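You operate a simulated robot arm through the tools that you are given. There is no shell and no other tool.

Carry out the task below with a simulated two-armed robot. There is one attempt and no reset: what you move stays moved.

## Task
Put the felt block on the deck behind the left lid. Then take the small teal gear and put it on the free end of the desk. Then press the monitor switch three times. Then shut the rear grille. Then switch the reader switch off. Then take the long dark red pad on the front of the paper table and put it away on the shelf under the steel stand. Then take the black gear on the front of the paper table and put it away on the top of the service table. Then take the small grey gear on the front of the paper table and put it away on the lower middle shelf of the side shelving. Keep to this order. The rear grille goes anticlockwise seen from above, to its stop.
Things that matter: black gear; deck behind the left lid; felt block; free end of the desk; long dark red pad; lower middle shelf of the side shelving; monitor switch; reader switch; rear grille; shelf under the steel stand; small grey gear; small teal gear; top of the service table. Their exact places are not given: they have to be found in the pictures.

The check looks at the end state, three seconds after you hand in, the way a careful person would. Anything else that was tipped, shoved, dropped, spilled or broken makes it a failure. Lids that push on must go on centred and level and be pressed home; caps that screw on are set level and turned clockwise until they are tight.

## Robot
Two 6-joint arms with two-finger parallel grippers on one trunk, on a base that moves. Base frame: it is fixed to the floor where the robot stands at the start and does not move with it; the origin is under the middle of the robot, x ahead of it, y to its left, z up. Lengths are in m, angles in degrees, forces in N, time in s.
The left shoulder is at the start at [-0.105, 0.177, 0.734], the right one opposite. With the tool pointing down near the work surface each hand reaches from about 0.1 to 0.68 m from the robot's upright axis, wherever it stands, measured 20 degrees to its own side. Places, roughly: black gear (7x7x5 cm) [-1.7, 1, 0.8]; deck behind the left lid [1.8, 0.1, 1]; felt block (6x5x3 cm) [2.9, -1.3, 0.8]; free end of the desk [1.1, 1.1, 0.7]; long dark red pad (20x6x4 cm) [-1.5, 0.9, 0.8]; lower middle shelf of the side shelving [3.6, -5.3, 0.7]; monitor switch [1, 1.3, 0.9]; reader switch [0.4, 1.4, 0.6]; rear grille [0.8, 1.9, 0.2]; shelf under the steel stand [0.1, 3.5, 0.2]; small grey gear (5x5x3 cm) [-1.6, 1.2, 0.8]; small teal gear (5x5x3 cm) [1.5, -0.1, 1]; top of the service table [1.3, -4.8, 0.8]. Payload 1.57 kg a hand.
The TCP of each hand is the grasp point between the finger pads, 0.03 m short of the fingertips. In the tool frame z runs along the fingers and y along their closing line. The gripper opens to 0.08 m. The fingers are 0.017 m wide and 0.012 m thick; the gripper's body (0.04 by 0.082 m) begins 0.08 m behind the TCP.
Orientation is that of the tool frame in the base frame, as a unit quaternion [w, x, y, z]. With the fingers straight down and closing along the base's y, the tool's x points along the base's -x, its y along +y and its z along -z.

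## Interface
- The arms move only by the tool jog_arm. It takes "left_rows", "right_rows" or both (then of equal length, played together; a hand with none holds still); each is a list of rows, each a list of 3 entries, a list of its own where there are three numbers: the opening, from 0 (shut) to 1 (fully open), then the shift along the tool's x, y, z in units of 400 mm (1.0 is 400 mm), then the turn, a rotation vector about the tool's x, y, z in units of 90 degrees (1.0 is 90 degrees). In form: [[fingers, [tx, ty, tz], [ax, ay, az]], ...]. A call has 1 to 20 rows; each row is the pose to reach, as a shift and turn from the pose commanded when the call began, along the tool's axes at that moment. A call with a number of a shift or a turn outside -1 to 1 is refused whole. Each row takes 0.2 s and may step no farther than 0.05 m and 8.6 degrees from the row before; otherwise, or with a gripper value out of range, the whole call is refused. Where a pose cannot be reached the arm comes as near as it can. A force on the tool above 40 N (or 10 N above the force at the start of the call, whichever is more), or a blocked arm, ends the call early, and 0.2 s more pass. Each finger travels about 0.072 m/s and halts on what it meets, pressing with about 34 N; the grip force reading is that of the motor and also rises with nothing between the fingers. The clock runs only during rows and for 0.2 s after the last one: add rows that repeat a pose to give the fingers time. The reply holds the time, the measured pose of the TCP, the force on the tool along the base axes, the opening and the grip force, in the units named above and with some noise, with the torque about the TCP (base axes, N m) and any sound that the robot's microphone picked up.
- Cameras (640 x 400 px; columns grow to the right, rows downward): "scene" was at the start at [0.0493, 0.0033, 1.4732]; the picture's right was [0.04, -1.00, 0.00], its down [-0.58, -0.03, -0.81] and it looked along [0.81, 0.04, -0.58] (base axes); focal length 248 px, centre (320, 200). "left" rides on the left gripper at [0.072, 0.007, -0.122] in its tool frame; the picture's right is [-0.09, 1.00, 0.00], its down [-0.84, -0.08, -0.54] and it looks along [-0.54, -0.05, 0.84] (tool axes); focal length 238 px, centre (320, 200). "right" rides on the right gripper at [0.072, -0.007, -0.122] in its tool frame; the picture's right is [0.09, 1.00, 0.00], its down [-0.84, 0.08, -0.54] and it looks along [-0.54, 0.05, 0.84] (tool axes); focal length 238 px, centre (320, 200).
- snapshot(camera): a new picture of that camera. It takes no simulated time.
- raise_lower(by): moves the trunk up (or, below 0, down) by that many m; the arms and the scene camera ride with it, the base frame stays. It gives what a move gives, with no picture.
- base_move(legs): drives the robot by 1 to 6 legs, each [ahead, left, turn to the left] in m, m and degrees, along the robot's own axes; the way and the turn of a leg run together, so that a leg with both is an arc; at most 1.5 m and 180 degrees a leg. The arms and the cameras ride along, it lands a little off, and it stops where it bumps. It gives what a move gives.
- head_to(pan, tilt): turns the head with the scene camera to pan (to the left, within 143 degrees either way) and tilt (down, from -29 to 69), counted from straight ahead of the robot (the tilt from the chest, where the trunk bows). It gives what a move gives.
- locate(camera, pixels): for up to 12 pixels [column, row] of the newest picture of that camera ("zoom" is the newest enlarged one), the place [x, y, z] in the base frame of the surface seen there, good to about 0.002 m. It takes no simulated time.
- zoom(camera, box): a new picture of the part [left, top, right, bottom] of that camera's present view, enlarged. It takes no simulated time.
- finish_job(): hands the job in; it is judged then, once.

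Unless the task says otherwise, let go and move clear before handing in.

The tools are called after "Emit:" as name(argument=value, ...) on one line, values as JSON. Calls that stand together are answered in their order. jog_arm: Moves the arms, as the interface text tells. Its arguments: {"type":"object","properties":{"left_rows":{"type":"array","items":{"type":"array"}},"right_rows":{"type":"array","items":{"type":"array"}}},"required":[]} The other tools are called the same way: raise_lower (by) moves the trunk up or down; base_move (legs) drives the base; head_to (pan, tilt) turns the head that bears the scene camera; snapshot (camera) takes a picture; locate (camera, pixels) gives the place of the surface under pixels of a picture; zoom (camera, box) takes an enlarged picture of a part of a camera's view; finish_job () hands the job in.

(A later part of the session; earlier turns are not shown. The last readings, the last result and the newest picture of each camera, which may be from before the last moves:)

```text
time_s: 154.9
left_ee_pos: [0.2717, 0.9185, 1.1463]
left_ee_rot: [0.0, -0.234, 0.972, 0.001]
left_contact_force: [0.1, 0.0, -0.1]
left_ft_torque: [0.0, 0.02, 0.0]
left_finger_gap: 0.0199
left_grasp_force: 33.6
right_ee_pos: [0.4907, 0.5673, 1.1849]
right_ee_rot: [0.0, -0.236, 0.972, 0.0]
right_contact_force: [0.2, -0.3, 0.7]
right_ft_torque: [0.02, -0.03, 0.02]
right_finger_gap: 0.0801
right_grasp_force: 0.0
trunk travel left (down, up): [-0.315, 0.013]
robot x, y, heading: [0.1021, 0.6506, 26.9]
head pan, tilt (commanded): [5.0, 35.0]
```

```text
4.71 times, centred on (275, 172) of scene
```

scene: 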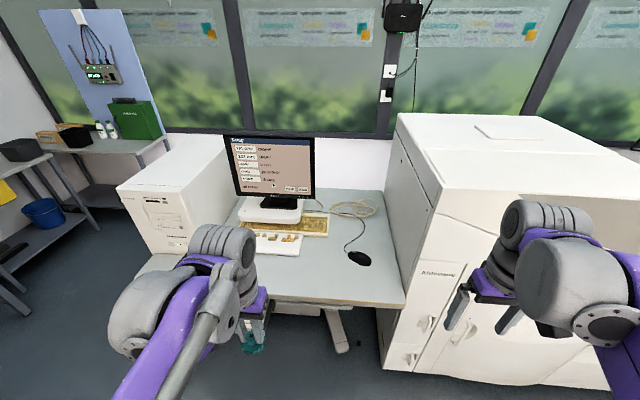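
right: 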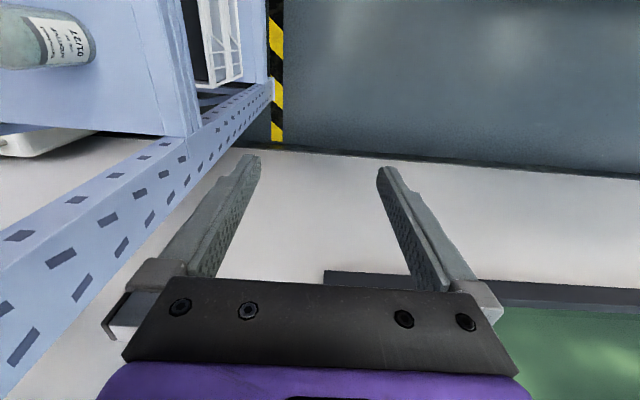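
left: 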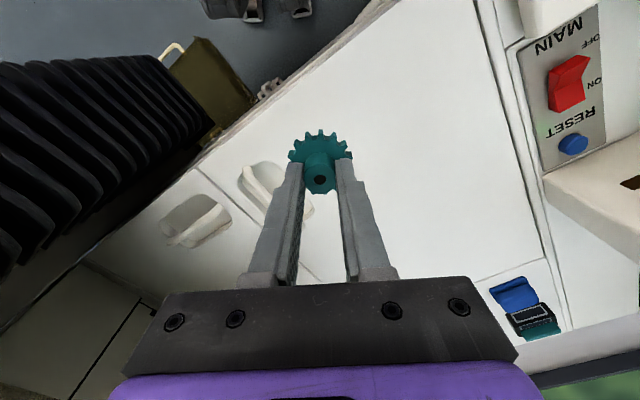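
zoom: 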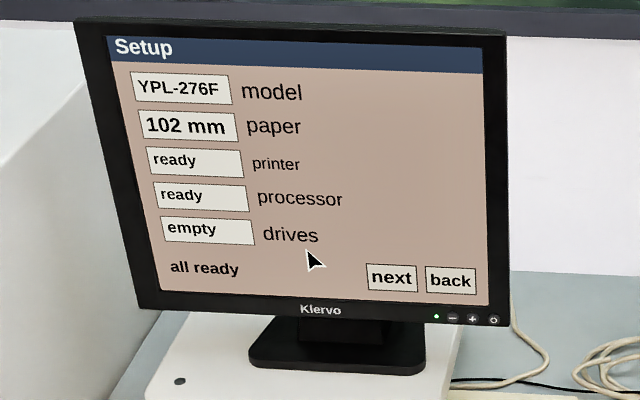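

The desk top is at z≈0.74 and the mouse cord crosses its right part. I'll zoom on the right end to choose a clear spot for the gear.

Emit:
zoom(camera="scene", box=[310, 180, 410, 280])

Emit:
locate(camera="zoom", pixels=[[420, 230], [370, 180], [430, 170], [300, 110], [450, 280], [390, 250], [350, 270], [470, 230], [430, 130], [280, 300], [400, 195], [415, 215]])

```text
4.00 times, centred on (360, 230) of scene
```

zoom: 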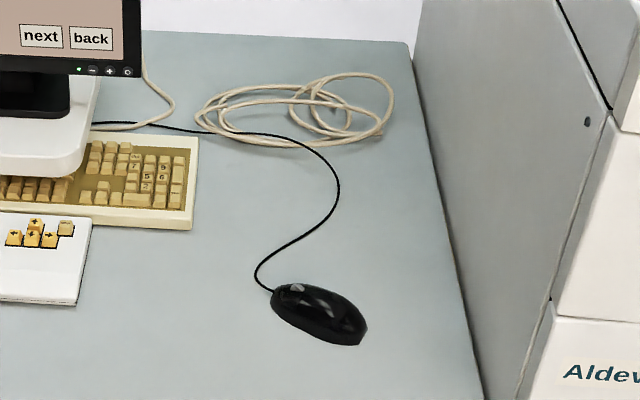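

```text
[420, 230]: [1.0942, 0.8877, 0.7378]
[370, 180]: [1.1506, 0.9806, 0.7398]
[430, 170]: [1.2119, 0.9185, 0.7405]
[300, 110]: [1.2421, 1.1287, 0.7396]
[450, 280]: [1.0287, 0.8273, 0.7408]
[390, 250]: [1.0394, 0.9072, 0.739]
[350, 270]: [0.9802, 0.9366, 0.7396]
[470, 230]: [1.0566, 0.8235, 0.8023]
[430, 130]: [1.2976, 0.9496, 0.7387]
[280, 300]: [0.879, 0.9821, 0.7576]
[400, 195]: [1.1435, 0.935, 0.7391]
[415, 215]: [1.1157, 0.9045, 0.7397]
```

A clear place is near zoom (378,207), about (1.116,0.952), between cord and printer wall. I'll stow the right arm to the side again and approach the desk.

Emit:
jog_arm(right_rows=[[1, [-0.05, -0.1, 0], [0, 0, 0.06]], [1, [-0.0875, -0.2125, 0], [0, 0, 0.12]], [1, [-0.0875, -0.325, 0], [0, 0, 0.18]], [1, [-0.0625, -0.4375, 0], [0, 0, 0.24]], [1, [-0.0125, -0.55, 0], [0, 0, 0.3]], [1, [0.0625, -0.65, 0], [0, 0, 0.36]], [1, [0.15, -0.7375, 0], [0, 0, 0.42]], [1, [0.25, -0.8, 0], [0, 0, 0.48]], [1, [0.35, -0.83, 0], [0, 0, 0.54]], [1, [0.4625, -0.85, 0], [0, 0, 0.6]], [1, [0.5625, -0.86, 0], [0, 0, 0.66]]])

Emit:
base_move(legs=[[0, -0.257, 0], [0.22, 0, 0]])

Emit:
snapshot(camera="scene")

```text
time_s: 157.3
left_ee_pos: [0.2729, 0.9198, 1.1448]
left_ee_rot: [0.001, -0.234, 0.972, 0.0]
left_contact_force: [-0.3, 0.3, -0.3]
left_ft_torque: [0.0, -0.01, -0.01]
left_finger_gap: 0.0196
left_grasp_force: 33.6
right_ee_pos: [0.4475, 0.1559, 1.1869]
right_ee_rot: [0.0, 0.278, 0.961, 0.001]
right_contact_force: [0.1, -0.6, 0.3]
right_ft_torque: [0.03, -0.01, 0.0]
right_finger_gap: 0.0801
right_grasp_force: 0.0
trunk travel left (down, up): [-0.315, 0.013]
robot x, y, heading: [0.1003, 0.6536, 26.8]
head pan, tilt (commanded): [5.0, 35.0]
```

```text
time_s: 161.5
left_ee_pos: [0.5858, 0.7902, 1.1451]
left_ee_rot: [0.0, -0.233, 0.973, 0.0]
left_contact_force: [-0.2, -0.4, -0.7]
left_ft_torque: [-0.01, 0.04, -0.02]
left_finger_gap: 0.0198
left_grasp_force: 33.6
right_ee_pos: [0.7613, 0.0271, 1.1877]
right_ee_rot: [-0.001, 0.278, 0.96, 0.0]
right_contact_force: [-0.4, -0.8, -0.2]
right_ft_torque: [0.0, -0.01, -0.02]
right_finger_gap: 0.0799
right_grasp_force: 0.1
trunk travel left (down, up): [-0.315, 0.013]
robot x, y, heading: [0.4161, 0.5199, 27.0]
head pan, tilt (commanded): [5.0, 35.0]
```

```text
taken
```

scene: 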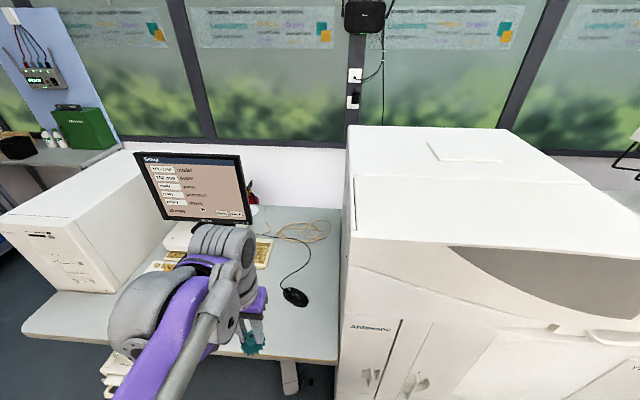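

The path is clear; I'll move the last 0.15 m ahead.

Emit:
base_move(legs=[[0.155, 0, 0]])

Emit:
head_to(pan=15, tilt=45)

Emit:
snapshot(camera="scene")

```text
time_s: 162.9
left_ee_pos: [0.7239, 0.8601, 1.1442]
left_ee_rot: [0.001, -0.233, 0.972, 0.0]
left_contact_force: [0.7, -0.6, 0.4]
left_ft_torque: [-0.01, 0.01, -0.01]
left_finger_gap: 0.0198
left_grasp_force: 33.8
right_ee_pos: [0.8984, 0.098, 1.1856]
right_ee_rot: [0.0, 0.28, 0.96, 0.0]
right_contact_force: [-0.4, -0.5, 0.2]
right_ft_torque: [-0.01, 0.03, -0.01]
right_finger_gap: 0.0799
right_grasp_force: 0.1
trunk travel left (down, up): [-0.315, 0.013]
robot x, y, heading: [0.5543, 0.5999, 26.8]
head pan, tilt (commanded): [5.0, 35.0]
```

```text
time_s: 163.6
left_ee_pos: [0.7245, 0.8603, 1.1449]
left_ee_rot: [0.0, -0.233, 0.973, 0.001]
left_contact_force: [-0.6, -0.2, -0.2]
left_ft_torque: [0.0, 0.0, 0.0]
left_finger_gap: 0.0196
left_grasp_force: 33.4
right_ee_pos: [0.8982, 0.0984, 1.1868]
right_ee_rot: [0.0, 0.28, 0.96, 0.0]
right_contact_force: [0.0, 0.4, 0.3]
right_ft_torque: [0.01, 0.0, 0.0]
right_finger_gap: 0.0801
right_grasp_force: 0.1
trunk travel left (down, up): [-0.315, 0.013]
robot x, y, heading: [0.5546, 0.5929, 26.9]
head pan, tilt (commanded): [15.0, 45.0]
```

```text
taken
```

scene: 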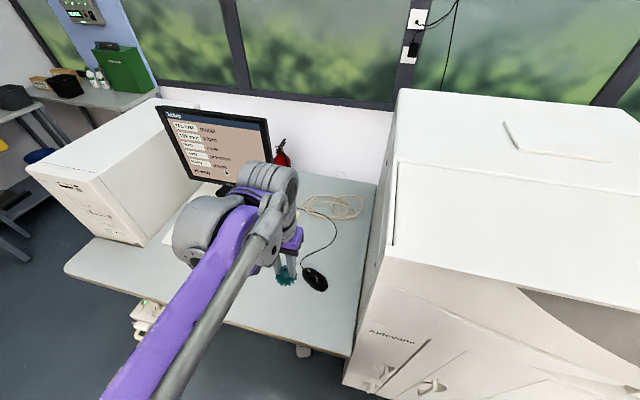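

I'm in position. I'll carry the gear forward and down to about 14 cm above the free spot at the desk's right end.

Emit:
jog_arm(left_rows=[[0, [-0.06, -0.0198, 0.0469], [0, 0, 0]], [0, [-0.14, -0.0396, 0.0938], [0, 0, 0]], [0, [-0.22, -0.0594, 0.1407], [0, 0, 0]], [0, [-0.3, -0.0792, 0.1876], [0, 0, 0]], [0, [-0.385, -0.099, 0.2345], [0, 0, 0]], [0, [-0.47, -0.1188, 0.2814], [0, 0, 0]], [0, [-0.555, -0.1386, 0.3283], [0, 0, 0]], [0, [-0.64, -0.1584, 0.3752], [0, 0, 0]], [0, [-0.725, -0.1782, 0.4221], [0, 0, 0]], [0, [-0.81, -0.198, 0.469], [0, 0, 0]], [0, [-0.895, -0.2178, 0.5159], [0, 0, 0]], [0, [-0.976, -0.238, 0.5625], [0, 0, 0]]])

Emit:
snapshot(camera="left")

Emit:
snapshot(camera="scene")

```text
time_s: 166.2
left_ee_pos: [1.1168, 0.9516, 0.9209]
left_ee_rot: [-0.001, -0.232, 0.973, 0.001]
left_contact_force: [0.3, -0.7, 1.3]
left_ft_torque: [0.0, 0.0, 0.01]
left_finger_gap: 0.0201
left_grasp_force: 33.4
right_ee_pos: [0.9, 0.0988, 1.1867]
right_ee_rot: [0.0, 0.28, 0.96, 0.0]
right_contact_force: [1.3, -0.4, -0.2]
right_ft_torque: [-0.01, 0.01, 0.0]
right_finger_gap: 0.08
right_grasp_force: 0.0
trunk travel left (down, up): [-0.315, 0.013]
robot x, y, heading: [0.5588, 0.5949, 27.0]
head pan, tilt (commanded): [15.0, 45.0]
```

```text
taken
```

left: 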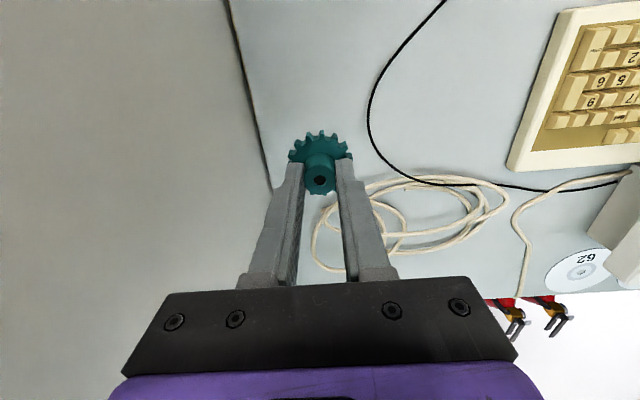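

```text
taken
```

scene: 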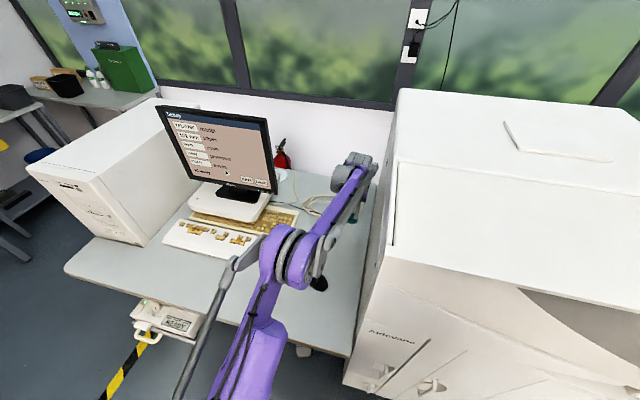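

The point below the hand (about (320,116) in the hand view) is clear of both the wall line and the cord by 6–7 cm. I'll lower the gear to the desk.

Emit:
jog_arm(left_rows=[[0, [0, 0, 0.08], [0, 0, 0]], [0, [0, 0, 0.16], [0, 0, 0]], [0, [0, 0, 0.24], [0, 0, 0]], [0, [0, 0, 0.3], [0, 0, 0]], [0, [0, 0, 0.325], [0, 0, 0]], [0, [0, 0, 0.338], [0, 0, 0]], [0, [0, 0, 0.338], [0, 0, 0]]])

Emit:
snapshot(camera="left")

```text
time_s: 167.8
left_ee_pos: [1.117, 0.9529, 0.7856]
left_ee_rot: [-0.001, -0.233, 0.972, 0.0]
left_contact_force: [0.2, -0.2, -0.6]
left_ft_torque: [0.02, 0.03, 0.03]
left_finger_gap: 0.0198
left_grasp_force: 33.6
right_ee_pos: [0.8983, 0.0976, 1.1857]
right_ee_rot: [0.0, 0.28, 0.96, 0.0]
right_contact_force: [0.0, 0.9, 0.2]
right_ft_torque: [0.04, 0.04, -0.02]
right_finger_gap: 0.0801
right_grasp_force: 0.1
trunk travel left (down, up): [-0.315, 0.013]
robot x, y, heading: [0.5531, 0.5945, 26.8]
head pan, tilt (commanded): [15.0, 45.0]
```

```text
taken
```

left: 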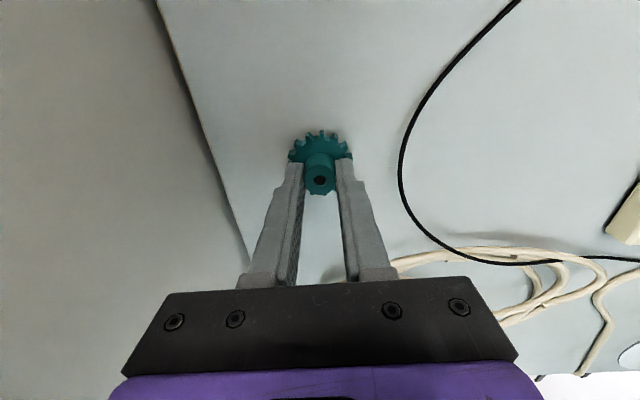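

The gear bottom is about 2 mm above the desk. I'll lower that last bit, open to about 5 cm, and rise.

Emit:
jog_arm(left_rows=[[0, [0, 0, 0.005], [0, 0, 0]], [0, [0, 0, 0.005], [0, 0, 0]], [0.4, [0, 0, 0.005], [0, 0, 0]], [0.6, [0, 0, 0.005], [0, 0, 0]], [0.6, [0, 0, 0.005], [0, 0, 0]], [0.6, [0, 0, -0.02], [0, 0, 0]], [0.6, [0, 0, -0.07], [0, 0, 0]], [0.6, [0, 0, -0.14], [0, 0, 0]], [0.6, [0, 0, -0.22], [0, 0, 0]]])

Emit:
snapshot(camera="left")

```text
time_s: 169.8
left_ee_pos: [1.1163, 0.9535, 0.8723]
left_ee_rot: [0.001, -0.232, 0.973, 0.0]
left_contact_force: [0.3, 0.2, 0.8]
left_ft_torque: [0.01, -0.02, 0.02]
left_finger_gap: 0.0481
left_grasp_force: 0.2
right_ee_pos: [0.8984, 0.0979, 1.1862]
right_ee_rot: [0.0, 0.28, 0.96, 0.0]
right_contact_force: [-0.8, 0.0, 0.4]
right_ft_torque: [0.02, 0.0, 0.01]
right_finger_gap: 0.0796
right_grasp_force: 0.1
trunk travel left (down, up): [-0.315, 0.013]
robot x, y, heading: [0.5552, 0.5942, 26.7]
head pan, tilt (commanded): [15.0, 45.0]
```

```text
taken
```

left: 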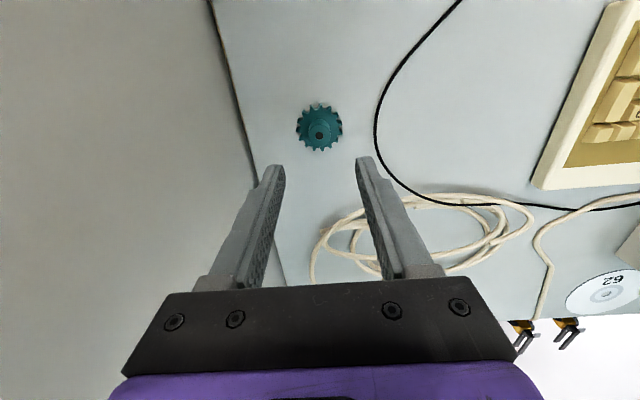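

The gear stands upright on the desk at (320,128). I'll raise and draw the hand back, then study the monitor's switch on its lower right bezel.

Emit:
jog_arm(left_rows=[[0.6, [0, 0, -0.1], [0, 0, 0]], [0.6, [0, 0, -0.2], [0, 0, 0]], [0.6, [0.1, 0, -0.25], [0, 0, 0]], [0.6, [0.2, 0, -0.3], [0, 0, 0]], [0.6, [0.3, 0, -0.35], [0, 0, 0]], [0.6, [0.4, 0, -0.4], [0, 0, 0]], [0.6, [0.5, 0, -0.4], [0, 0, 0]], [0.6, [0.6, 0, -0.4], [0, 0, 0]], [0.6, [0.7, 0, -0.4], [0, 0, 0]]])

Emit:
head_to(pan=25, tilt=38)

Emit:
snapshot(camera="scene")

```text
time_s: 171.8
left_ee_pos: [0.865, 0.825, 1.0324]
left_ee_rot: [0.001, -0.232, 0.973, 0.0]
left_contact_force: [0.4, -0.7, 1.0]
left_ft_torque: [0.02, -0.03, 0.01]
left_finger_gap: 0.0481
left_grasp_force: 0.0
right_ee_pos: [0.8976, 0.0963, 1.1874]
right_ee_rot: [0.0, 0.28, 0.96, -0.001]
right_contact_force: [0.8, 0.2, -0.1]
right_ft_torque: [0.0, -0.03, 0.0]
right_finger_gap: 0.0801
right_grasp_force: 0.1
trunk travel left (down, up): [-0.315, 0.013]
robot x, y, heading: [0.554, 0.5941, 26.8]
head pan, tilt (commanded): [15.0, 45.0]
```

```text
time_s: 172.5
left_ee_pos: [0.8666, 0.8268, 1.0321]
left_ee_rot: [0.0, -0.233, 0.972, 0.0]
left_contact_force: [0.4, -0.2, -0.2]
left_ft_torque: [-0.01, 0.06, 0.01]
left_finger_gap: 0.0481
left_grasp_force: 0.0
right_ee_pos: [0.8997, 0.098, 1.1869]
right_ee_rot: [0.0, 0.28, 0.96, 0.0]
right_contact_force: [-0.4, -0.2, -0.2]
right_ft_torque: [0.01, 0.01, -0.01]
right_finger_gap: 0.0798
right_grasp_force: 0.0
trunk travel left (down, up): [-0.315, 0.013]
robot x, y, heading: [0.5536, 0.5943, 26.9]
head pan, tilt (commanded): [25.0, 38.0]
```

```text
taken
```

scene: 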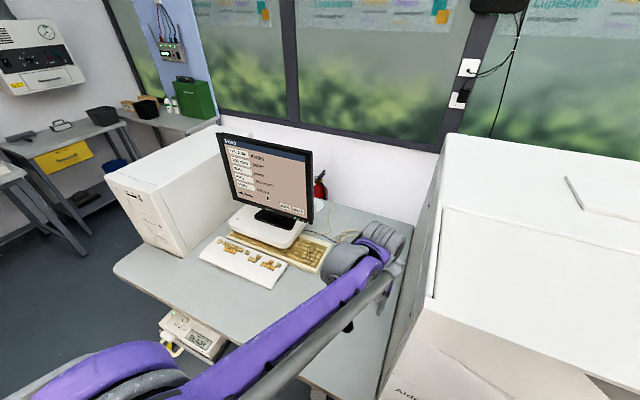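

Emit:
zoom(camera="scene", box=[210, 125, 330, 235])

Emit:
zoom(camera="scene", box=[285, 200, 321, 230])

Emit:
locate(camera="scene", pixels=[[220, 136], [310, 155], [232, 195], [308, 218], [270, 180], [300, 216], [265, 205], [195, 325], [175, 315]])

```text
3.64 times, centred on (270, 180) of scene
```

zoom: 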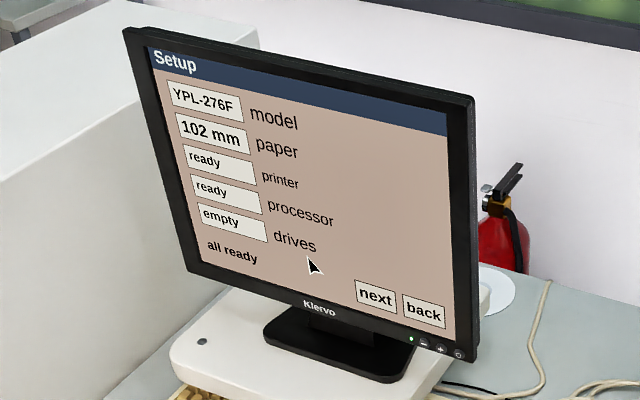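

```text
13.33 times, centred on (303, 215) of scene
```

zoom: 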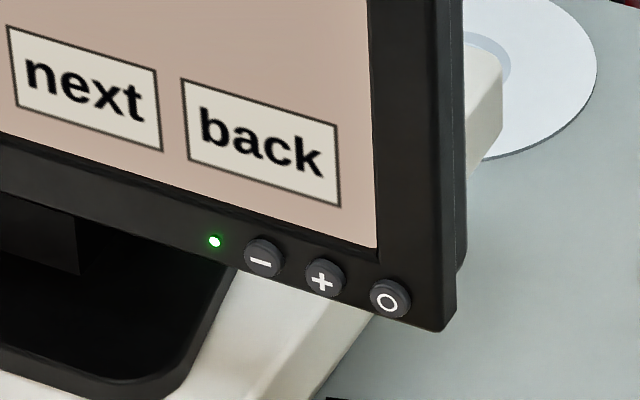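

```text
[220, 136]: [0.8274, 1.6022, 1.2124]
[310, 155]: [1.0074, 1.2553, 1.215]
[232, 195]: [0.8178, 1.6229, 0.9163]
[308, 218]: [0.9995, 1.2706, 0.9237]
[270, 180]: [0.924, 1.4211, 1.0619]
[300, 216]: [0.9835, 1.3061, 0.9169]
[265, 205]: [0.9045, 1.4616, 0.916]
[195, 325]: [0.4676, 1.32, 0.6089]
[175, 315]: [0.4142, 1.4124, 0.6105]
```

The power switch "○" is at zoom (390,298), next to "+" and "−". I'll locate it and its neighbours.

Emit:
locate(camera="zoom", pixels=[[388, 298], [378, 300], [396, 290], [322, 277], [262, 258], [430, 310], [350, 300], [300, 255], [425, 250], [400, 318]])

```text
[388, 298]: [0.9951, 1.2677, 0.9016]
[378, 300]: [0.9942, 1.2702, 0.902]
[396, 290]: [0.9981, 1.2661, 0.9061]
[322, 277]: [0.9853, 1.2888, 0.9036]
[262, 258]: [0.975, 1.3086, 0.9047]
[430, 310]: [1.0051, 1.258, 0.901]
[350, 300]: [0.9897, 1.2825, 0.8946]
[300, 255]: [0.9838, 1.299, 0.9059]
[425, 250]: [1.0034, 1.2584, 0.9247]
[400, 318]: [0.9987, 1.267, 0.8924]
```

The power switch is at (0.996,1.268,0.9025) on a vertical bezel facing me along the desk depth. I'll back off slightly and strafe left 0.23 m so the left hand faces it.

Emit:
base_move(legs=[[-0.04, 0, 0], [0, 0.225, 0.2]])

Emit:
jog_arm(left_rows=[[0, [0, 0, 0], [0, -0.09, 0]], [0, [0.02, 0, 0], [0, -0.18, 0]], [0, [0.04, 0, 0], [0, -0.27, 0]], [0, [0.06, 0, 0], [0, -0.36, 0]], [0, [0.08, 0, 0], [0, -0.45, 0]], [0, [0.1, 0, 0], [0, -0.54, 0]], [0, [0.12, 0, 0], [0, -0.63, 0]], [0, [0.12, 0, 0], [0, -0.72, 0]], [0, [0.12, 0, 0], [0, -0.81, 0]], [0, [0.12, 0, 0], [0, -0.9, 0]], [0, [0.12, 0, 0], [0, -0.97, 0]]])

Emit:
snapshot(camera="left")

Emit:
snapshot(camera="scene")

```text
time_s: 175.6
left_ee_pos: [0.7269, 1.0096, 1.0333]
left_ee_rot: [0.0, -0.235, 0.972, 0.0]
left_contact_force: [-0.1, -0.8, 0.0]
left_ft_torque: [0.03, 0.02, 0.0]
left_finger_gap: 0.048
left_grasp_force: 0.0
right_ee_pos: [0.7616, 0.2821, 1.1858]
right_ee_rot: [0.0, 0.278, 0.961, 0.0]
right_contact_force: [1.0, -0.6, 0.2]
right_ft_torque: [-0.02, 0.01, 0.0]
right_finger_gap: 0.08
right_grasp_force: 0.1
trunk travel left (down, up): [-0.315, 0.013]
robot x, y, heading: [0.416, 0.7768, 27.1]
head pan, tilt (commanded): [25.0, 38.0]
```

```text
time_s: 178.0
left_ee_pos: [0.6946, 0.9863, 1.0471]
left_ee_rot: [0.671, -0.17, 0.704, 0.161]
left_contact_force: [-0.4, -0.2, 1.0]
left_ft_torque: [-0.02, 0.03, -0.02]
left_finger_gap: 0.0
left_grasp_force: 21.4
left hand out of reach, approached as far as the arm can: row 11
right_ee_pos: [0.7629, 0.2809, 1.1876]
right_ee_rot: [-0.001, 0.279, 0.96, 0.0]
right_contact_force: [-1.0, -0.3, 0.0]
right_ft_torque: [0.0, -0.02, 0.0]
right_finger_gap: 0.0802
right_grasp_force: 0.1
trunk travel left (down, up): [-0.315, 0.013]
robot x, y, heading: [0.4181, 0.777, 27.2]
head pan, tilt (commanded): [25.0, 38.0]
```

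```text
taken
```

left: 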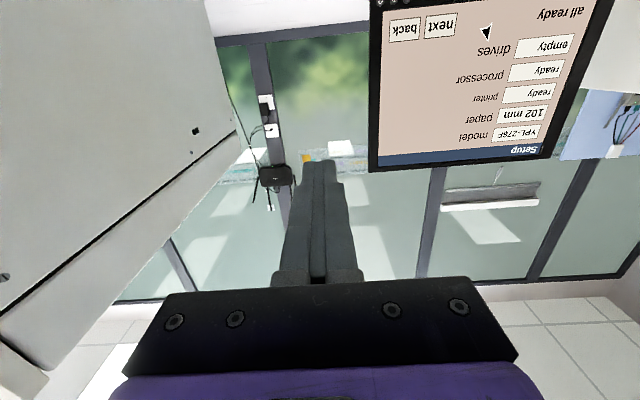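

```text
taken
```

scene: 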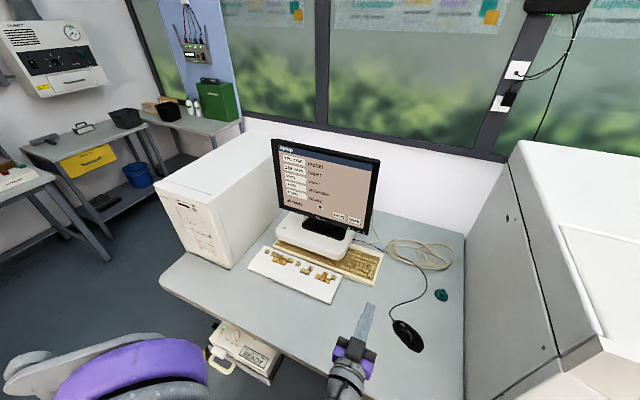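

The hand now points horizontally at the monitor (tool axis (0.89,0.455,-0.05)). I'll check heights of the platform and keyboard below the approach path before moving in.

Emit:
locate(camera="scene", pixels=[[345, 248], [350, 235], [325, 258], [375, 268], [330, 290], [440, 295], [405, 335], [352, 228], [360, 222]])

Emit:
zoom(camera="scene", box=[330, 190, 390, 240])

Emit:
locate(camera="zoom", pixels=[[320, 320], [360, 330], [400, 345], [425, 350], [415, 345], [300, 315], [350, 345], [440, 200]])

```text
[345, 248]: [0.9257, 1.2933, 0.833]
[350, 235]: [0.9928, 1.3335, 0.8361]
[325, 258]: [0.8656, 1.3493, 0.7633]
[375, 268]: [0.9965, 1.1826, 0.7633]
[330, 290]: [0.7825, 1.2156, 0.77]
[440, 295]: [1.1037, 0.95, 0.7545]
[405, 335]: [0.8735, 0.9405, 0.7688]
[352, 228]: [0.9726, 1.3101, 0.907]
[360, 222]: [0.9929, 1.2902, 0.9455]
```

```text
8.00 times, centred on (360, 215) of scene
```

zoom: 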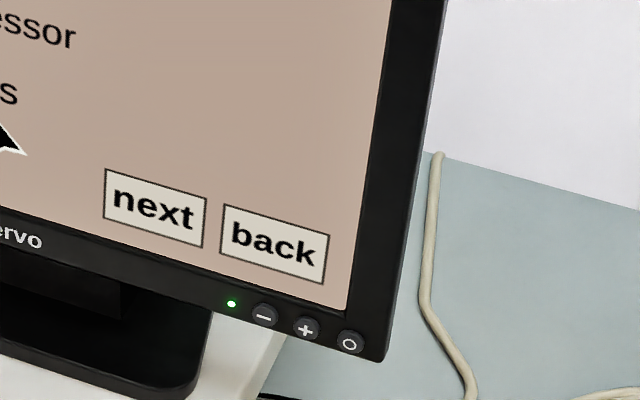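

```text
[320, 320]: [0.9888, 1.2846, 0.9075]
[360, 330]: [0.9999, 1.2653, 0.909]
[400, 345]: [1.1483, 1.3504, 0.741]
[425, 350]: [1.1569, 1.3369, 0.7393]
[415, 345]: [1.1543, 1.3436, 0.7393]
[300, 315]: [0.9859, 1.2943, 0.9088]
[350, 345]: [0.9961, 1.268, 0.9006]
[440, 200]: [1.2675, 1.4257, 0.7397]
```

The power switch centre is (0.996,1.268,0.902); the platform top at z≈0.835 stays below my gripper. I'll move the closed fingers to 4 cm in front of the switch.

Emit:
jog_arm(left_rows=[[0, [0.0314, 0.0285, 0.0833], [0, 0, 0]], [0, [0.0628, 0.057, 0.1666], [0, 0, 0]], [0, [0.0941, 0.0854, 0.25], [0, 0, 0]], [0, [0.1255, 0.1139, 0.3332], [0, 0, 0]], [0, [0.1569, 0.1424, 0.4165], [0, 0, 0]], [0, [0.1883, 0.1709, 0.4998], [0, 0, 0]], [0, [0.2197, 0.1994, 0.5831], [0, 0, 0]], [0, [0.251, 0.2278, 0.6664], [0, 0, 0]], [0, [0.2824, 0.2563, 0.7497], [0, 0, 0]], [0, [0.3138, 0.2848, 0.833], [0, 0, 0]], [0, [0.3138, 0.2848, 0.833], [0, 0, 0]]])

Emit:
snapshot(camera="left")

Emit:
zoom(camera="scene", box=[320, 180, 420, 260])

```text
time_s: 180.4
left_ee_pos: [0.9178, 1.2321, 0.9076]
left_ee_rot: [0.666, -0.175, 0.706, 0.165]
left_contact_force: [1.0, -0.8, 0.5]
left_ft_torque: [0.0, 0.0, 0.01]
left_finger_gap: 0.0
left_grasp_force: 21.1
left hand out of reach, approached as far as the arm can: row 1, 2, 3, 4, 5, 6, 7, 10
right_ee_pos: [0.7619, 0.2815, 1.1862]
right_ee_rot: [0.0, 0.278, 0.961, -0.001]
right_contact_force: [0.1, -0.1, -0.2]
right_ft_torque: [-0.01, -0.01, 0.01]
right_finger_gap: 0.0802
right_grasp_force: 0.1
trunk travel left (down, up): [-0.315, 0.013]
robot x, y, heading: [0.4178, 0.7749, 27.0]
head pan, tilt (commanded): [25.0, 38.0]
```

```text
taken
```

left: 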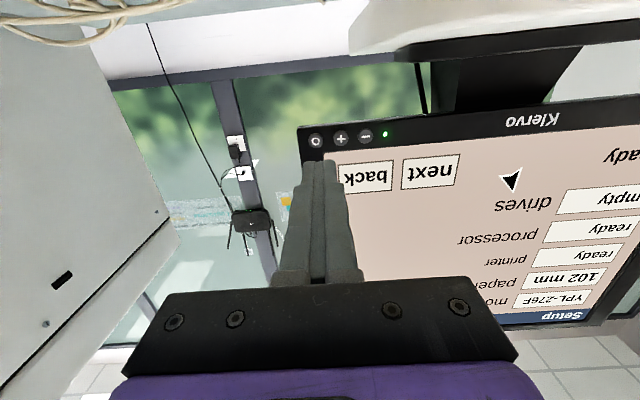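

```text
5.00 times, centred on (370, 220) of scene
```

zoom: 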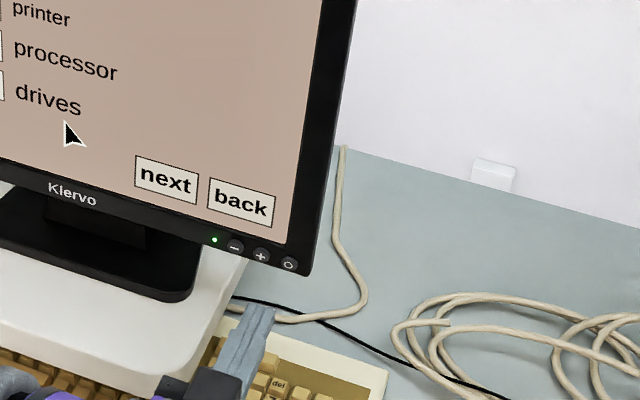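

The fingertips are about 5.6 cm short of the switch, with a wrist limit noted. I'll ease the tilt a little (8°) to be within reach and re-measure.

Emit:
jog_arm(left_rows=[[0, [0, 0, 0], [0, 0.05, 0]], [0, [0, 0, 0], [0, 0.09, 0]], [0, [0, 0, 0], [0, 0.09, 0]]])

Emit:
snapshot(camera="left")

```text
time_s: 181.2
left_ee_pos: [0.9266, 1.2383, 0.9108]
left_ee_rot: [0.649, -0.172, 0.725, 0.154]
left_contact_force: [1.2, -0.2, 0.3]
left_ft_torque: [-0.02, 0.0, 0.0]
left_finger_gap: 0.0002
left_grasp_force: 21.4
left hand out of reach, approached as far as the arm can: row 2
right_ee_pos: [0.7623, 0.2823, 1.1881]
right_ee_rot: [0.0, 0.278, 0.961, 0.0]
right_contact_force: [-0.3, -0.4, -0.5]
right_ft_torque: [0.0, 0.0, 0.01]
right_finger_gap: 0.0798
right_grasp_force: 0.0
trunk travel left (down, up): [-0.315, 0.013]
robot x, y, heading: [0.4165, 0.7739, 27.4]
head pan, tilt (commanded): [25.0, 38.0]
```

```text
taken
```

left: 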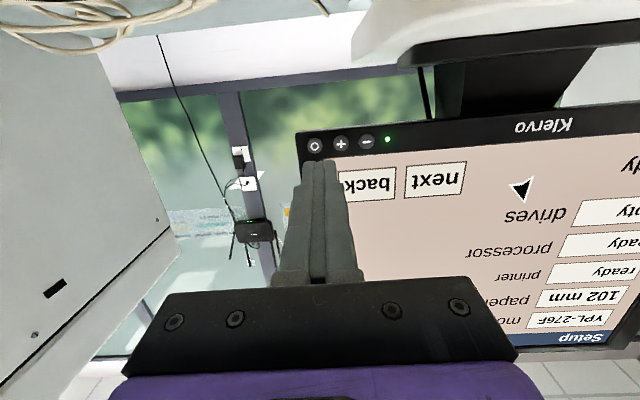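

The wrist limit still binds at 84°. I'll tilt down to about 60°, which is well within reach, and press with the fingertips' upper edge instead.

Emit:
jog_arm(left_rows=[[0, [0, 0, 0], [0, 0.07, 0]], [0, [0, 0, 0], [0, 0.14, 0]], [0, [0, 0, 0], [0, 0.21, 0]], [0, [0, 0, 0], [0, 0.21, 0]]])

Emit:
snapshot(camera="left")

Emit:
zoom(camera="scene", box=[320, 180, 420, 260])

```text
time_s: 182.2
left_ee_pos: [0.9224, 1.2435, 0.9053]
left_ee_rot: [0.506, -0.245, 0.826, 0.053]
left_contact_force: [0.7, 0.2, 0.3]
left_ft_torque: [-0.01, 0.01, 0.0]
left_finger_gap: 0.0
left_grasp_force: 21.5
left hand out of reach, approached as far as the arm can: row 1, 2, 3, 4
right_ee_pos: [0.7612, 0.2825, 1.187]
right_ee_rot: [0.0, 0.279, 0.96, 0.001]
right_contact_force: [0.0, 0.5, -0.8]
right_ft_torque: [-0.01, 0.02, 0.02]
right_finger_gap: 0.0801
right_grasp_force: 0.0
trunk travel left (down, up): [-0.315, 0.013]
robot x, y, heading: [0.4146, 0.7773, 27.1]
head pan, tilt (commanded): [25.0, 38.0]
```

```text
taken
```

left: 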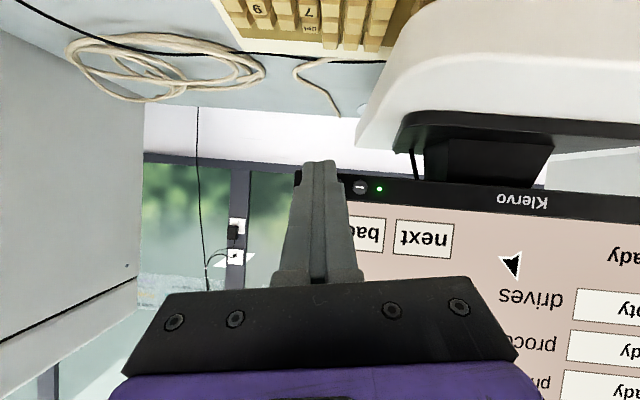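

```text
5.00 times, centred on (370, 220) of scene
```

zoom: 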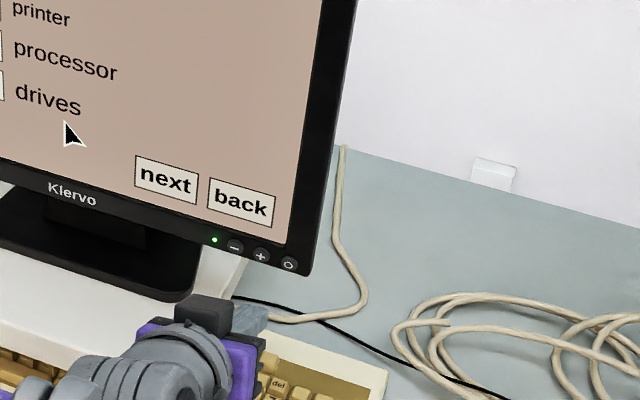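

The wrist seems stuck in an awkward configuration (yaw error). I'll back the hand away and up while returning it to vertical, then tilt afresh to only 60°.

Emit:
jog_arm(left_rows=[[0, [-0.001, 0, -0.05], [0, 0, 0]], [0, [-0.003, 0, -0.12], [0, 0.05, 0]], [0, [-0.005, 0, -0.2], [0, 0.13, 0]], [0, [-0.007, 0, -0.28], [0, 0.21, 0]], [0, [-0.009, 0, -0.36], [0, 0.29, 0]], [0, [-0.01, 0, -0.44], [0, 0.37, 0]], [0, [-0.012, 0, -0.51], [0, 0.45, 0]], [0, [-0.013, 0, -0.583], [0, 0.53, 0]], [0, [-0.013, 0, -0.583], [0, 0.6, 0]], [0, [-0.013, 0, -0.583], [0, 0.67, 0]]])

Emit:
snapshot(camera="scene")

```text
time_s: 184.4
left_ee_pos: [0.7326, 1.1719, 1.0217]
left_ee_rot: [0.044, -0.237, 0.963, -0.124]
left_contact_force: [-0.5, 0.1, -0.6]
left_ft_torque: [-0.01, 0.0, -0.02]
left_finger_gap: 0.0
left_grasp_force: 21.6
left hand out of reach, approached as far as the arm can: row 5, 6, 7, 8, 9, 10
right_ee_pos: [0.7631, 0.2823, 1.1865]
right_ee_rot: [-0.001, 0.278, 0.96, 0.0]
right_contact_force: [0.1, -0.3, 0.3]
right_ft_torque: [-0.04, 0.0, -0.03]
right_finger_gap: 0.0799
right_grasp_force: 0.1
trunk travel left (down, up): [-0.315, 0.013]
robot x, y, heading: [0.4178, 0.7762, 27.4]
head pan, tilt (commanded): [25.0, 38.0]
```

```text
taken
```

scene: 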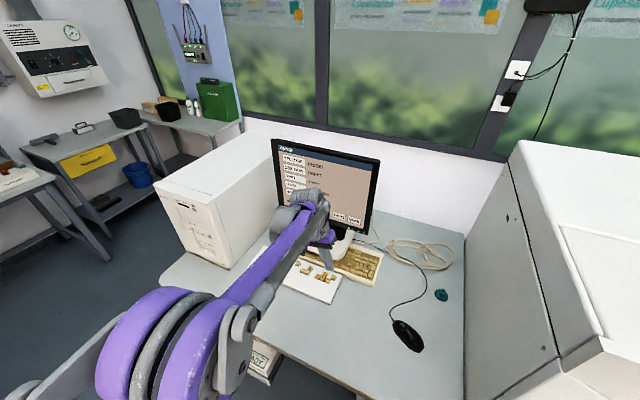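

The hand leans about 15° sideways, which suggests the forearm roll got wound up when passing straight. I'll undo it by retracing: tilt up again in place, shift right, and then tilt down there.

Emit:
jog_arm(left_rows=[[0, [0, 0, 0], [0, -0.09, 0]], [0, [0, 0, 0], [0, -0.18, 0]], [0, [0, 0, 0], [0, -0.27, 0]], [0, [0, 0, 0], [0, -0.36, 0]], [0, [0, 0, 0], [0, -0.45, 0]], [0, [0, 0, 0], [0, -0.54, 0]], [0, [0, 0, 0], [0, -0.63, 0]], [0, [0, 0, 0], [0, -0.72, 0]], [0, [0, 0, 0], [0, -0.81, 0]]])

Emit:
snapshot(camera="scene")

```text
time_s: 186.4
left_ee_pos: [0.7313, 1.1736, 1.0225]
left_ee_rot: [0.61, -0.263, 0.747, 0.042]
left_contact_force: [-0.3, -0.4, -0.2]
left_ft_torque: [-0.03, 0.01, -0.02]
left_finger_gap: 0.0
left_grasp_force: 21.1
right_ee_pos: [0.7615, 0.2824, 1.1861]
right_ee_rot: [0.0, 0.278, 0.96, 0.0]
right_contact_force: [0.2, 0.3, 0.0]
right_ft_torque: [-0.01, -0.01, 0.03]
right_finger_gap: 0.0797
right_grasp_force: 0.0
trunk travel left (down, up): [-0.315, 0.013]
robot x, y, heading: [0.418, 0.774, 27.2]
head pan, tilt (commanded): [25.0, 38.0]
```

```text
taken
```

scene: 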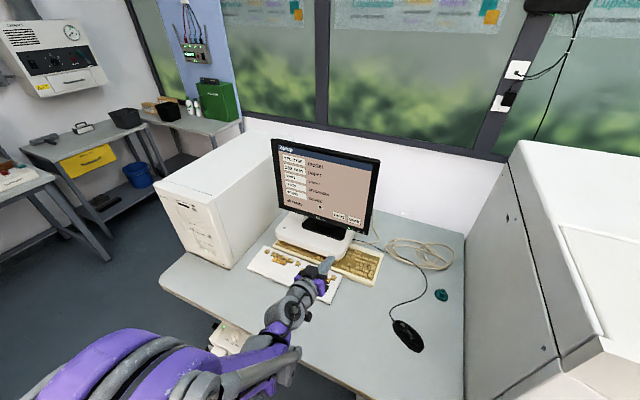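

Now the hand points at the monitor (15° below horizontal, slightly rolled) with no reach warning; the roll doesn't matter for pressing. I'll move to 3 cm before the switch.

Emit:
jog_arm(left_rows=[[0, [0.0232, -0.002, 0.0868], [0, 0, 0]], [0, [0.0464, -0.004, 0.1736], [0, 0, 0]], [0, [0.0696, -0.0055, 0.2604], [0, 0, 0]], [0, [0.0929, -0.0073, 0.3471], [0, 0, 0]], [0, [0.1161, -0.009, 0.4339], [0, 0, 0]], [0, [0.1393, -0.011, 0.5207], [0, 0, 0]], [0, [0.1625, -0.0128, 0.6075], [0, 0, 0]], [0, [0.1625, -0.0128, 0.6075], [0, 0, 0]]])

Emit:
snapshot(camera="left")

Emit:
zoom(camera="scene", box=[320, 180, 420, 260])

```text
time_s: 188.2
left_ee_pos: [0.943, 1.2387, 0.9005]
left_ee_rot: [0.608, -0.264, 0.747, 0.04]
left_contact_force: [-0.4, 0.1, 0.0]
left_ft_torque: [-0.01, -0.03, -0.03]
left_finger_gap: 0.0
left_grasp_force: 21.5
right_ee_pos: [0.7619, 0.2822, 1.1867]
right_ee_rot: [0.001, 0.278, 0.961, 0.0]
right_contact_force: [-0.6, 0.5, 0.7]
right_ft_torque: [0.03, -0.01, 0.02]
right_finger_gap: 0.0798
right_grasp_force: 0.1
trunk travel left (down, up): [-0.315, 0.013]
robot x, y, heading: [0.4155, 0.7788, 27.1]
head pan, tilt (commanded): [25.0, 38.0]
```

```text
taken
```

left: 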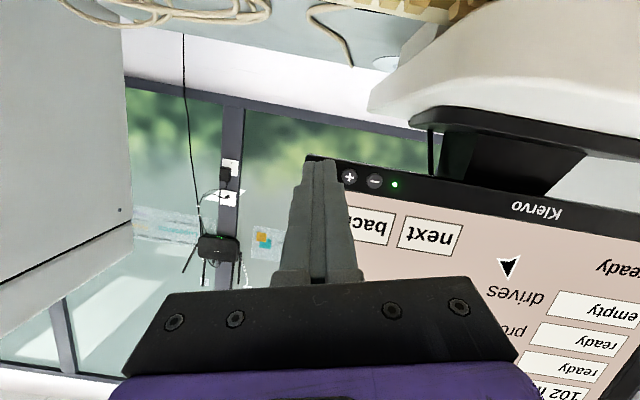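

```text
5.00 times, centred on (370, 220) of scene
```

zoom: 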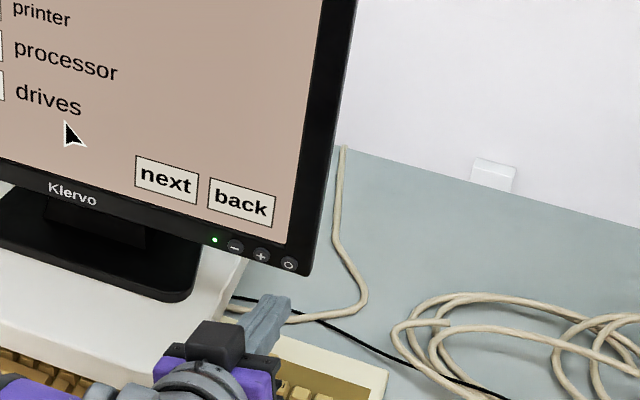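

The fingertips cover the power switch, with "+" visible clear at (348,176). I'll advance slowly to just about contact and read the force.

Emit:
jog_arm(left_rows=[[0, [-0.0138, 0.0036, 0.0352], [0, 0, 0]], [0, [-0.0204, 0.0034, 0.0594], [0, 0, 0]], [0, [-0.023, 0.0034, 0.069], [0, 0, 0]], [0, [-0.023, 0.0034, 0.069], [0, 0, 0]]])

Emit:
zoom(camera="scene", box=[330, 200, 390, 250])

Emit:
snapshot(camera="left")

```text
time_s: 189.2
left_ee_pos: [0.967, 1.2529, 0.9025]
left_ee_rot: [0.608, -0.264, 0.748, 0.041]
left_contact_force: [0.1, -0.5, -0.3]
left_ft_torque: [-0.04, -0.03, 0.02]
left_finger_gap: 0.0
left_grasp_force: 20.7
right_ee_pos: [0.763, 0.2821, 1.1868]
right_ee_rot: [0.001, 0.278, 0.961, 0.001]
right_contact_force: [0.0, 0.6, -0.5]
right_ft_torque: [-0.02, 0.0, 0.01]
right_finger_gap: 0.0802
right_grasp_force: 0.0
trunk travel left (down, up): [-0.315, 0.013]
robot x, y, heading: [0.4173, 0.7782, 27.0]
head pan, tilt (commanded): [25.0, 38.0]
```

```text
8.00 times, centred on (360, 225) of scene
```

zoom: 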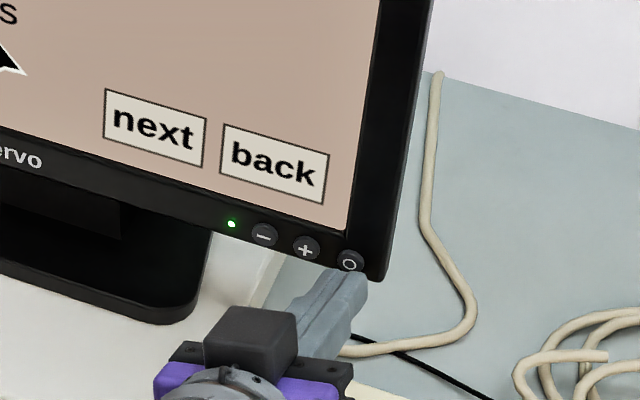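

```text
taken
```

left: 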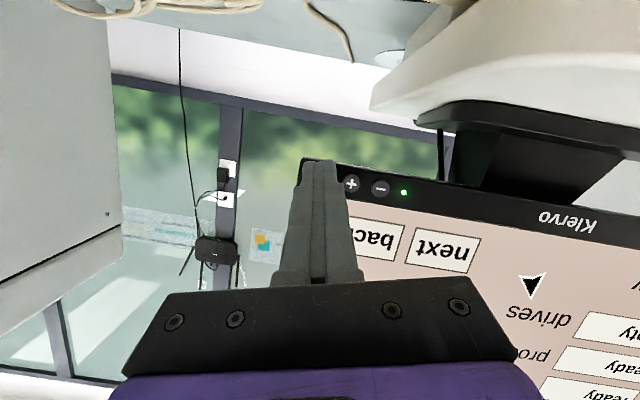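

Emit:
zoom(camera="scene", box=[358, 224, 382, 244])

Emit:
locate(camera="zoom", pixels=[[410, 160], [400, 140], [440, 170], [380, 230], [440, 220], [340, 250], [460, 230], [400, 200], [250, 110], [520, 180]])

```text
16.00 times, centred on (370, 234) of scene
```

zoom: 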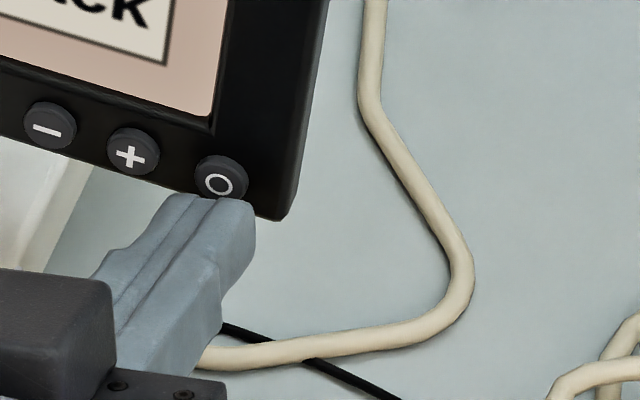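

```text
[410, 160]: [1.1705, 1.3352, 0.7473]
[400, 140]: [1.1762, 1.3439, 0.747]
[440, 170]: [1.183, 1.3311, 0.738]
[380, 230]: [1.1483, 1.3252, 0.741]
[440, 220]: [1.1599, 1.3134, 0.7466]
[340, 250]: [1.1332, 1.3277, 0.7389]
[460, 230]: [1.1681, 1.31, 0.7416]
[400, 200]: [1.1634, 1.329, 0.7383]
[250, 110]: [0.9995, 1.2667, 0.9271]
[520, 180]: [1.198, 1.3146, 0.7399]
```

Emit:
locate(camera="zoom", pixels=[[220, 170], [220, 183], [235, 180], [205, 175], [180, 198], [205, 202], [235, 206], [250, 212], [215, 215], [195, 215], [260, 190], [170, 165]])

```text
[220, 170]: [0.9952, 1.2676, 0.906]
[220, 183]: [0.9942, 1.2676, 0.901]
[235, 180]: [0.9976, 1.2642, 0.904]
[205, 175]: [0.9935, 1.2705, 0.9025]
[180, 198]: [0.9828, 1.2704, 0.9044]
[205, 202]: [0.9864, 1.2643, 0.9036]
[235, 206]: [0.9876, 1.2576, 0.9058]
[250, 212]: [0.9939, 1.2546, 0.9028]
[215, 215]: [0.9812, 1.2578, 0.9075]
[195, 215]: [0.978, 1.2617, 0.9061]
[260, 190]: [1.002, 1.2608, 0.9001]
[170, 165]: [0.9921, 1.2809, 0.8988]
```

The fingertip edge is 8 mm in front of the switch and well aligned (height 0.904, lateral within 2 mm). I'll press: advance 12 mm, hold, and come back.

Emit:
jog_arm(left_rows=[[0, [-0.0039, 0, 0.0145], [0, 0, 0]], [0, [-0.0059, 0, 0.0217], [0, 0, 0]], [0, [-0.0072, 0, 0.0266], [0, 0, 0]], [0, [-0.0079, 0, 0.029], [0, 0, 0]], [0, [-0.0079, 0, 0.029], [0, 0, 0]]])

Emit:
zoom(camera="scene", box=[340, 200, 388, 240])

```text
time_s: 190.1
left_ee_pos: [0.972, 1.2578, 0.9025]
left_ee_rot: [0.607, -0.264, 0.749, 0.04]
left_contact_force: [-25.6, -11.7, -3.9]
left_ft_torque: [0.01, 0.1, -0.02]
left_finger_gap: 0.0
left_grasp_force: 21.0
right_ee_pos: [0.7606, 0.2804, 1.1866]
right_ee_rot: [0.001, 0.278, 0.961, 0.0]
right_contact_force: [0.8, -0.3, -0.9]
right_ft_torque: [0.01, 0.04, -0.01]
right_finger_gap: 0.0802
right_grasp_force: 0.0
trunk travel left (down, up): [-0.315, 0.013]
robot x, y, heading: [0.416, 0.7777, 27.3]
head pan, tilt (commanded): [25.0, 38.0]
heard: click
stopped in row 4 (left hand): the force on the tool passed its limit at 42 N (the readings are from after the stop); the commanded pose is now the measured one
```

```text
10.00 times, centred on (364, 220) of scene
```

zoom: 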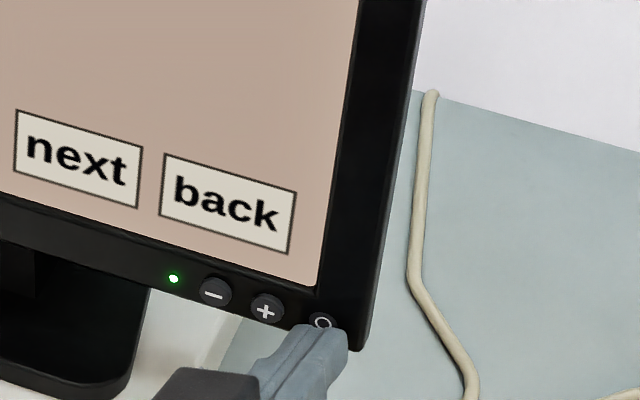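

A click was heard at the first press (force about 28 N now). I'll release by 12 mm.

Emit:
jog_arm(left_rows=[[0, [0.0039, 0, -0.0145], [0, 0, 0]], [0, [0.0079, 0, -0.029], [0, 0, 0]], [0, [0.0079, 0, -0.029], [0, 0, 0]]])

Emit:
zoom(camera="scene", box=[260, 130, 388, 240])

```text
time_s: 190.9
left_ee_pos: [0.9652, 1.2528, 0.9023]
left_ee_rot: [0.607, -0.264, 0.748, 0.041]
left_contact_force: [-0.4, 0.3, 0.0]
left_ft_torque: [-0.04, 0.0, 0.01]
left_finger_gap: 0.0001
left_grasp_force: 21.4
right_ee_pos: [0.7616, 0.2825, 1.1864]
right_ee_rot: [0.0, 0.278, 0.96, 0.0]
right_contact_force: [0.0, -0.5, -0.9]
right_ft_torque: [0.03, 0.04, -0.01]
right_finger_gap: 0.0799
right_grasp_force: 0.1
trunk travel left (down, up): [-0.315, 0.013]
robot x, y, heading: [0.4163, 0.7771, 27.1]
head pan, tilt (commanded): [25.0, 38.0]
```

```text
3.64 times, centred on (324, 185) of scene
```

zoom: 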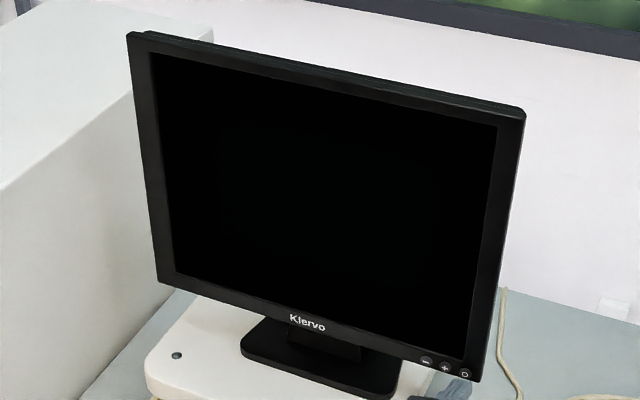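

The screen went dark, so press one registered and released. Second press now, slightly shallower, then back.

Emit:
jog_arm(left_rows=[[0, [-0.0052, 0, 0.0193], [0, 0, 0]], [0, [-0.0075, 0, 0.0278], [0, 0, 0]], [0, [-0.0082, 0, 0.0302], [0, 0, 0]], [0, [-0.0082, 0, 0.0302], [0, 0, 0]]])

```text
time_s: 191.9
left_ee_pos: [0.9718, 1.256, 0.902]
left_ee_rot: [0.607, -0.263, 0.749, 0.04]
left_contact_force: [-32.6, -17.5, -12.5]
left_ft_torque: [-0.14, 0.35, -0.05]
left_finger_gap: 0.0
left_grasp_force: 21.6
right_ee_pos: [0.7595, 0.2807, 1.1868]
right_ee_rot: [0.001, 0.278, 0.96, 0.001]
right_contact_force: [-0.5, -0.6, -0.4]
right_ft_torque: [0.01, 0.0, 0.03]
right_finger_gap: 0.08
right_grasp_force: 0.0
trunk travel left (down, up): [-0.315, 0.013]
robot x, y, heading: [0.4166, 0.781, 27.1]
head pan, tilt (commanded): [25.0, 38.0]
heard: click
```

Click two heard. I'll release.

Emit:
jog_arm(left_rows=[[0, [0.004, 0, -0.015], [0, 0, 0]], [0, [0.0082, 0, -0.0302], [0, 0, 0]], [0, [0.0082, 0, -0.0302], [0, 0, 0]]])

Emit:
zoom(camera="scene", box=[260, 130, 388, 240])

```text
time_s: 192.7
left_ee_pos: [0.9646, 1.2523, 0.9007]
left_ee_rot: [0.608, -0.263, 0.748, 0.04]
left_contact_force: [0.6, -0.7, -0.1]
left_ft_torque: [-0.01, 0.0, -0.03]
left_finger_gap: 0.0
left_grasp_force: 21.7
right_ee_pos: [0.7617, 0.282, 1.187]
right_ee_rot: [0.0, 0.278, 0.961, 0.001]
right_contact_force: [-0.5, 1.4, 0.4]
right_ft_torque: [-0.01, -0.01, -0.01]
right_finger_gap: 0.0799
right_grasp_force: 0.1
trunk travel left (down, up): [-0.315, 0.013]
robot x, y, heading: [0.4168, 0.7785, 27.3]
head pan, tilt (commanded): [25.0, 38.0]
```

```text
3.64 times, centred on (324, 185) of scene
```

zoom: 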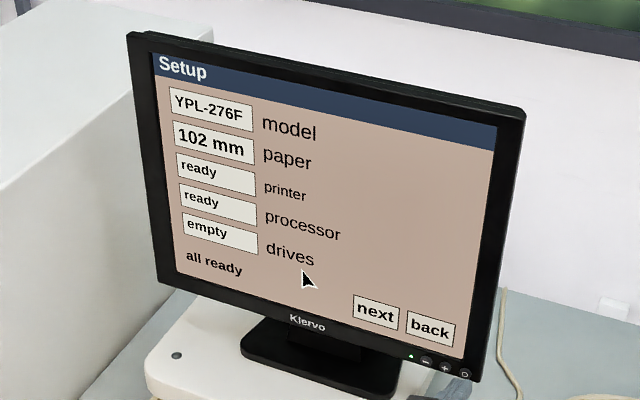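

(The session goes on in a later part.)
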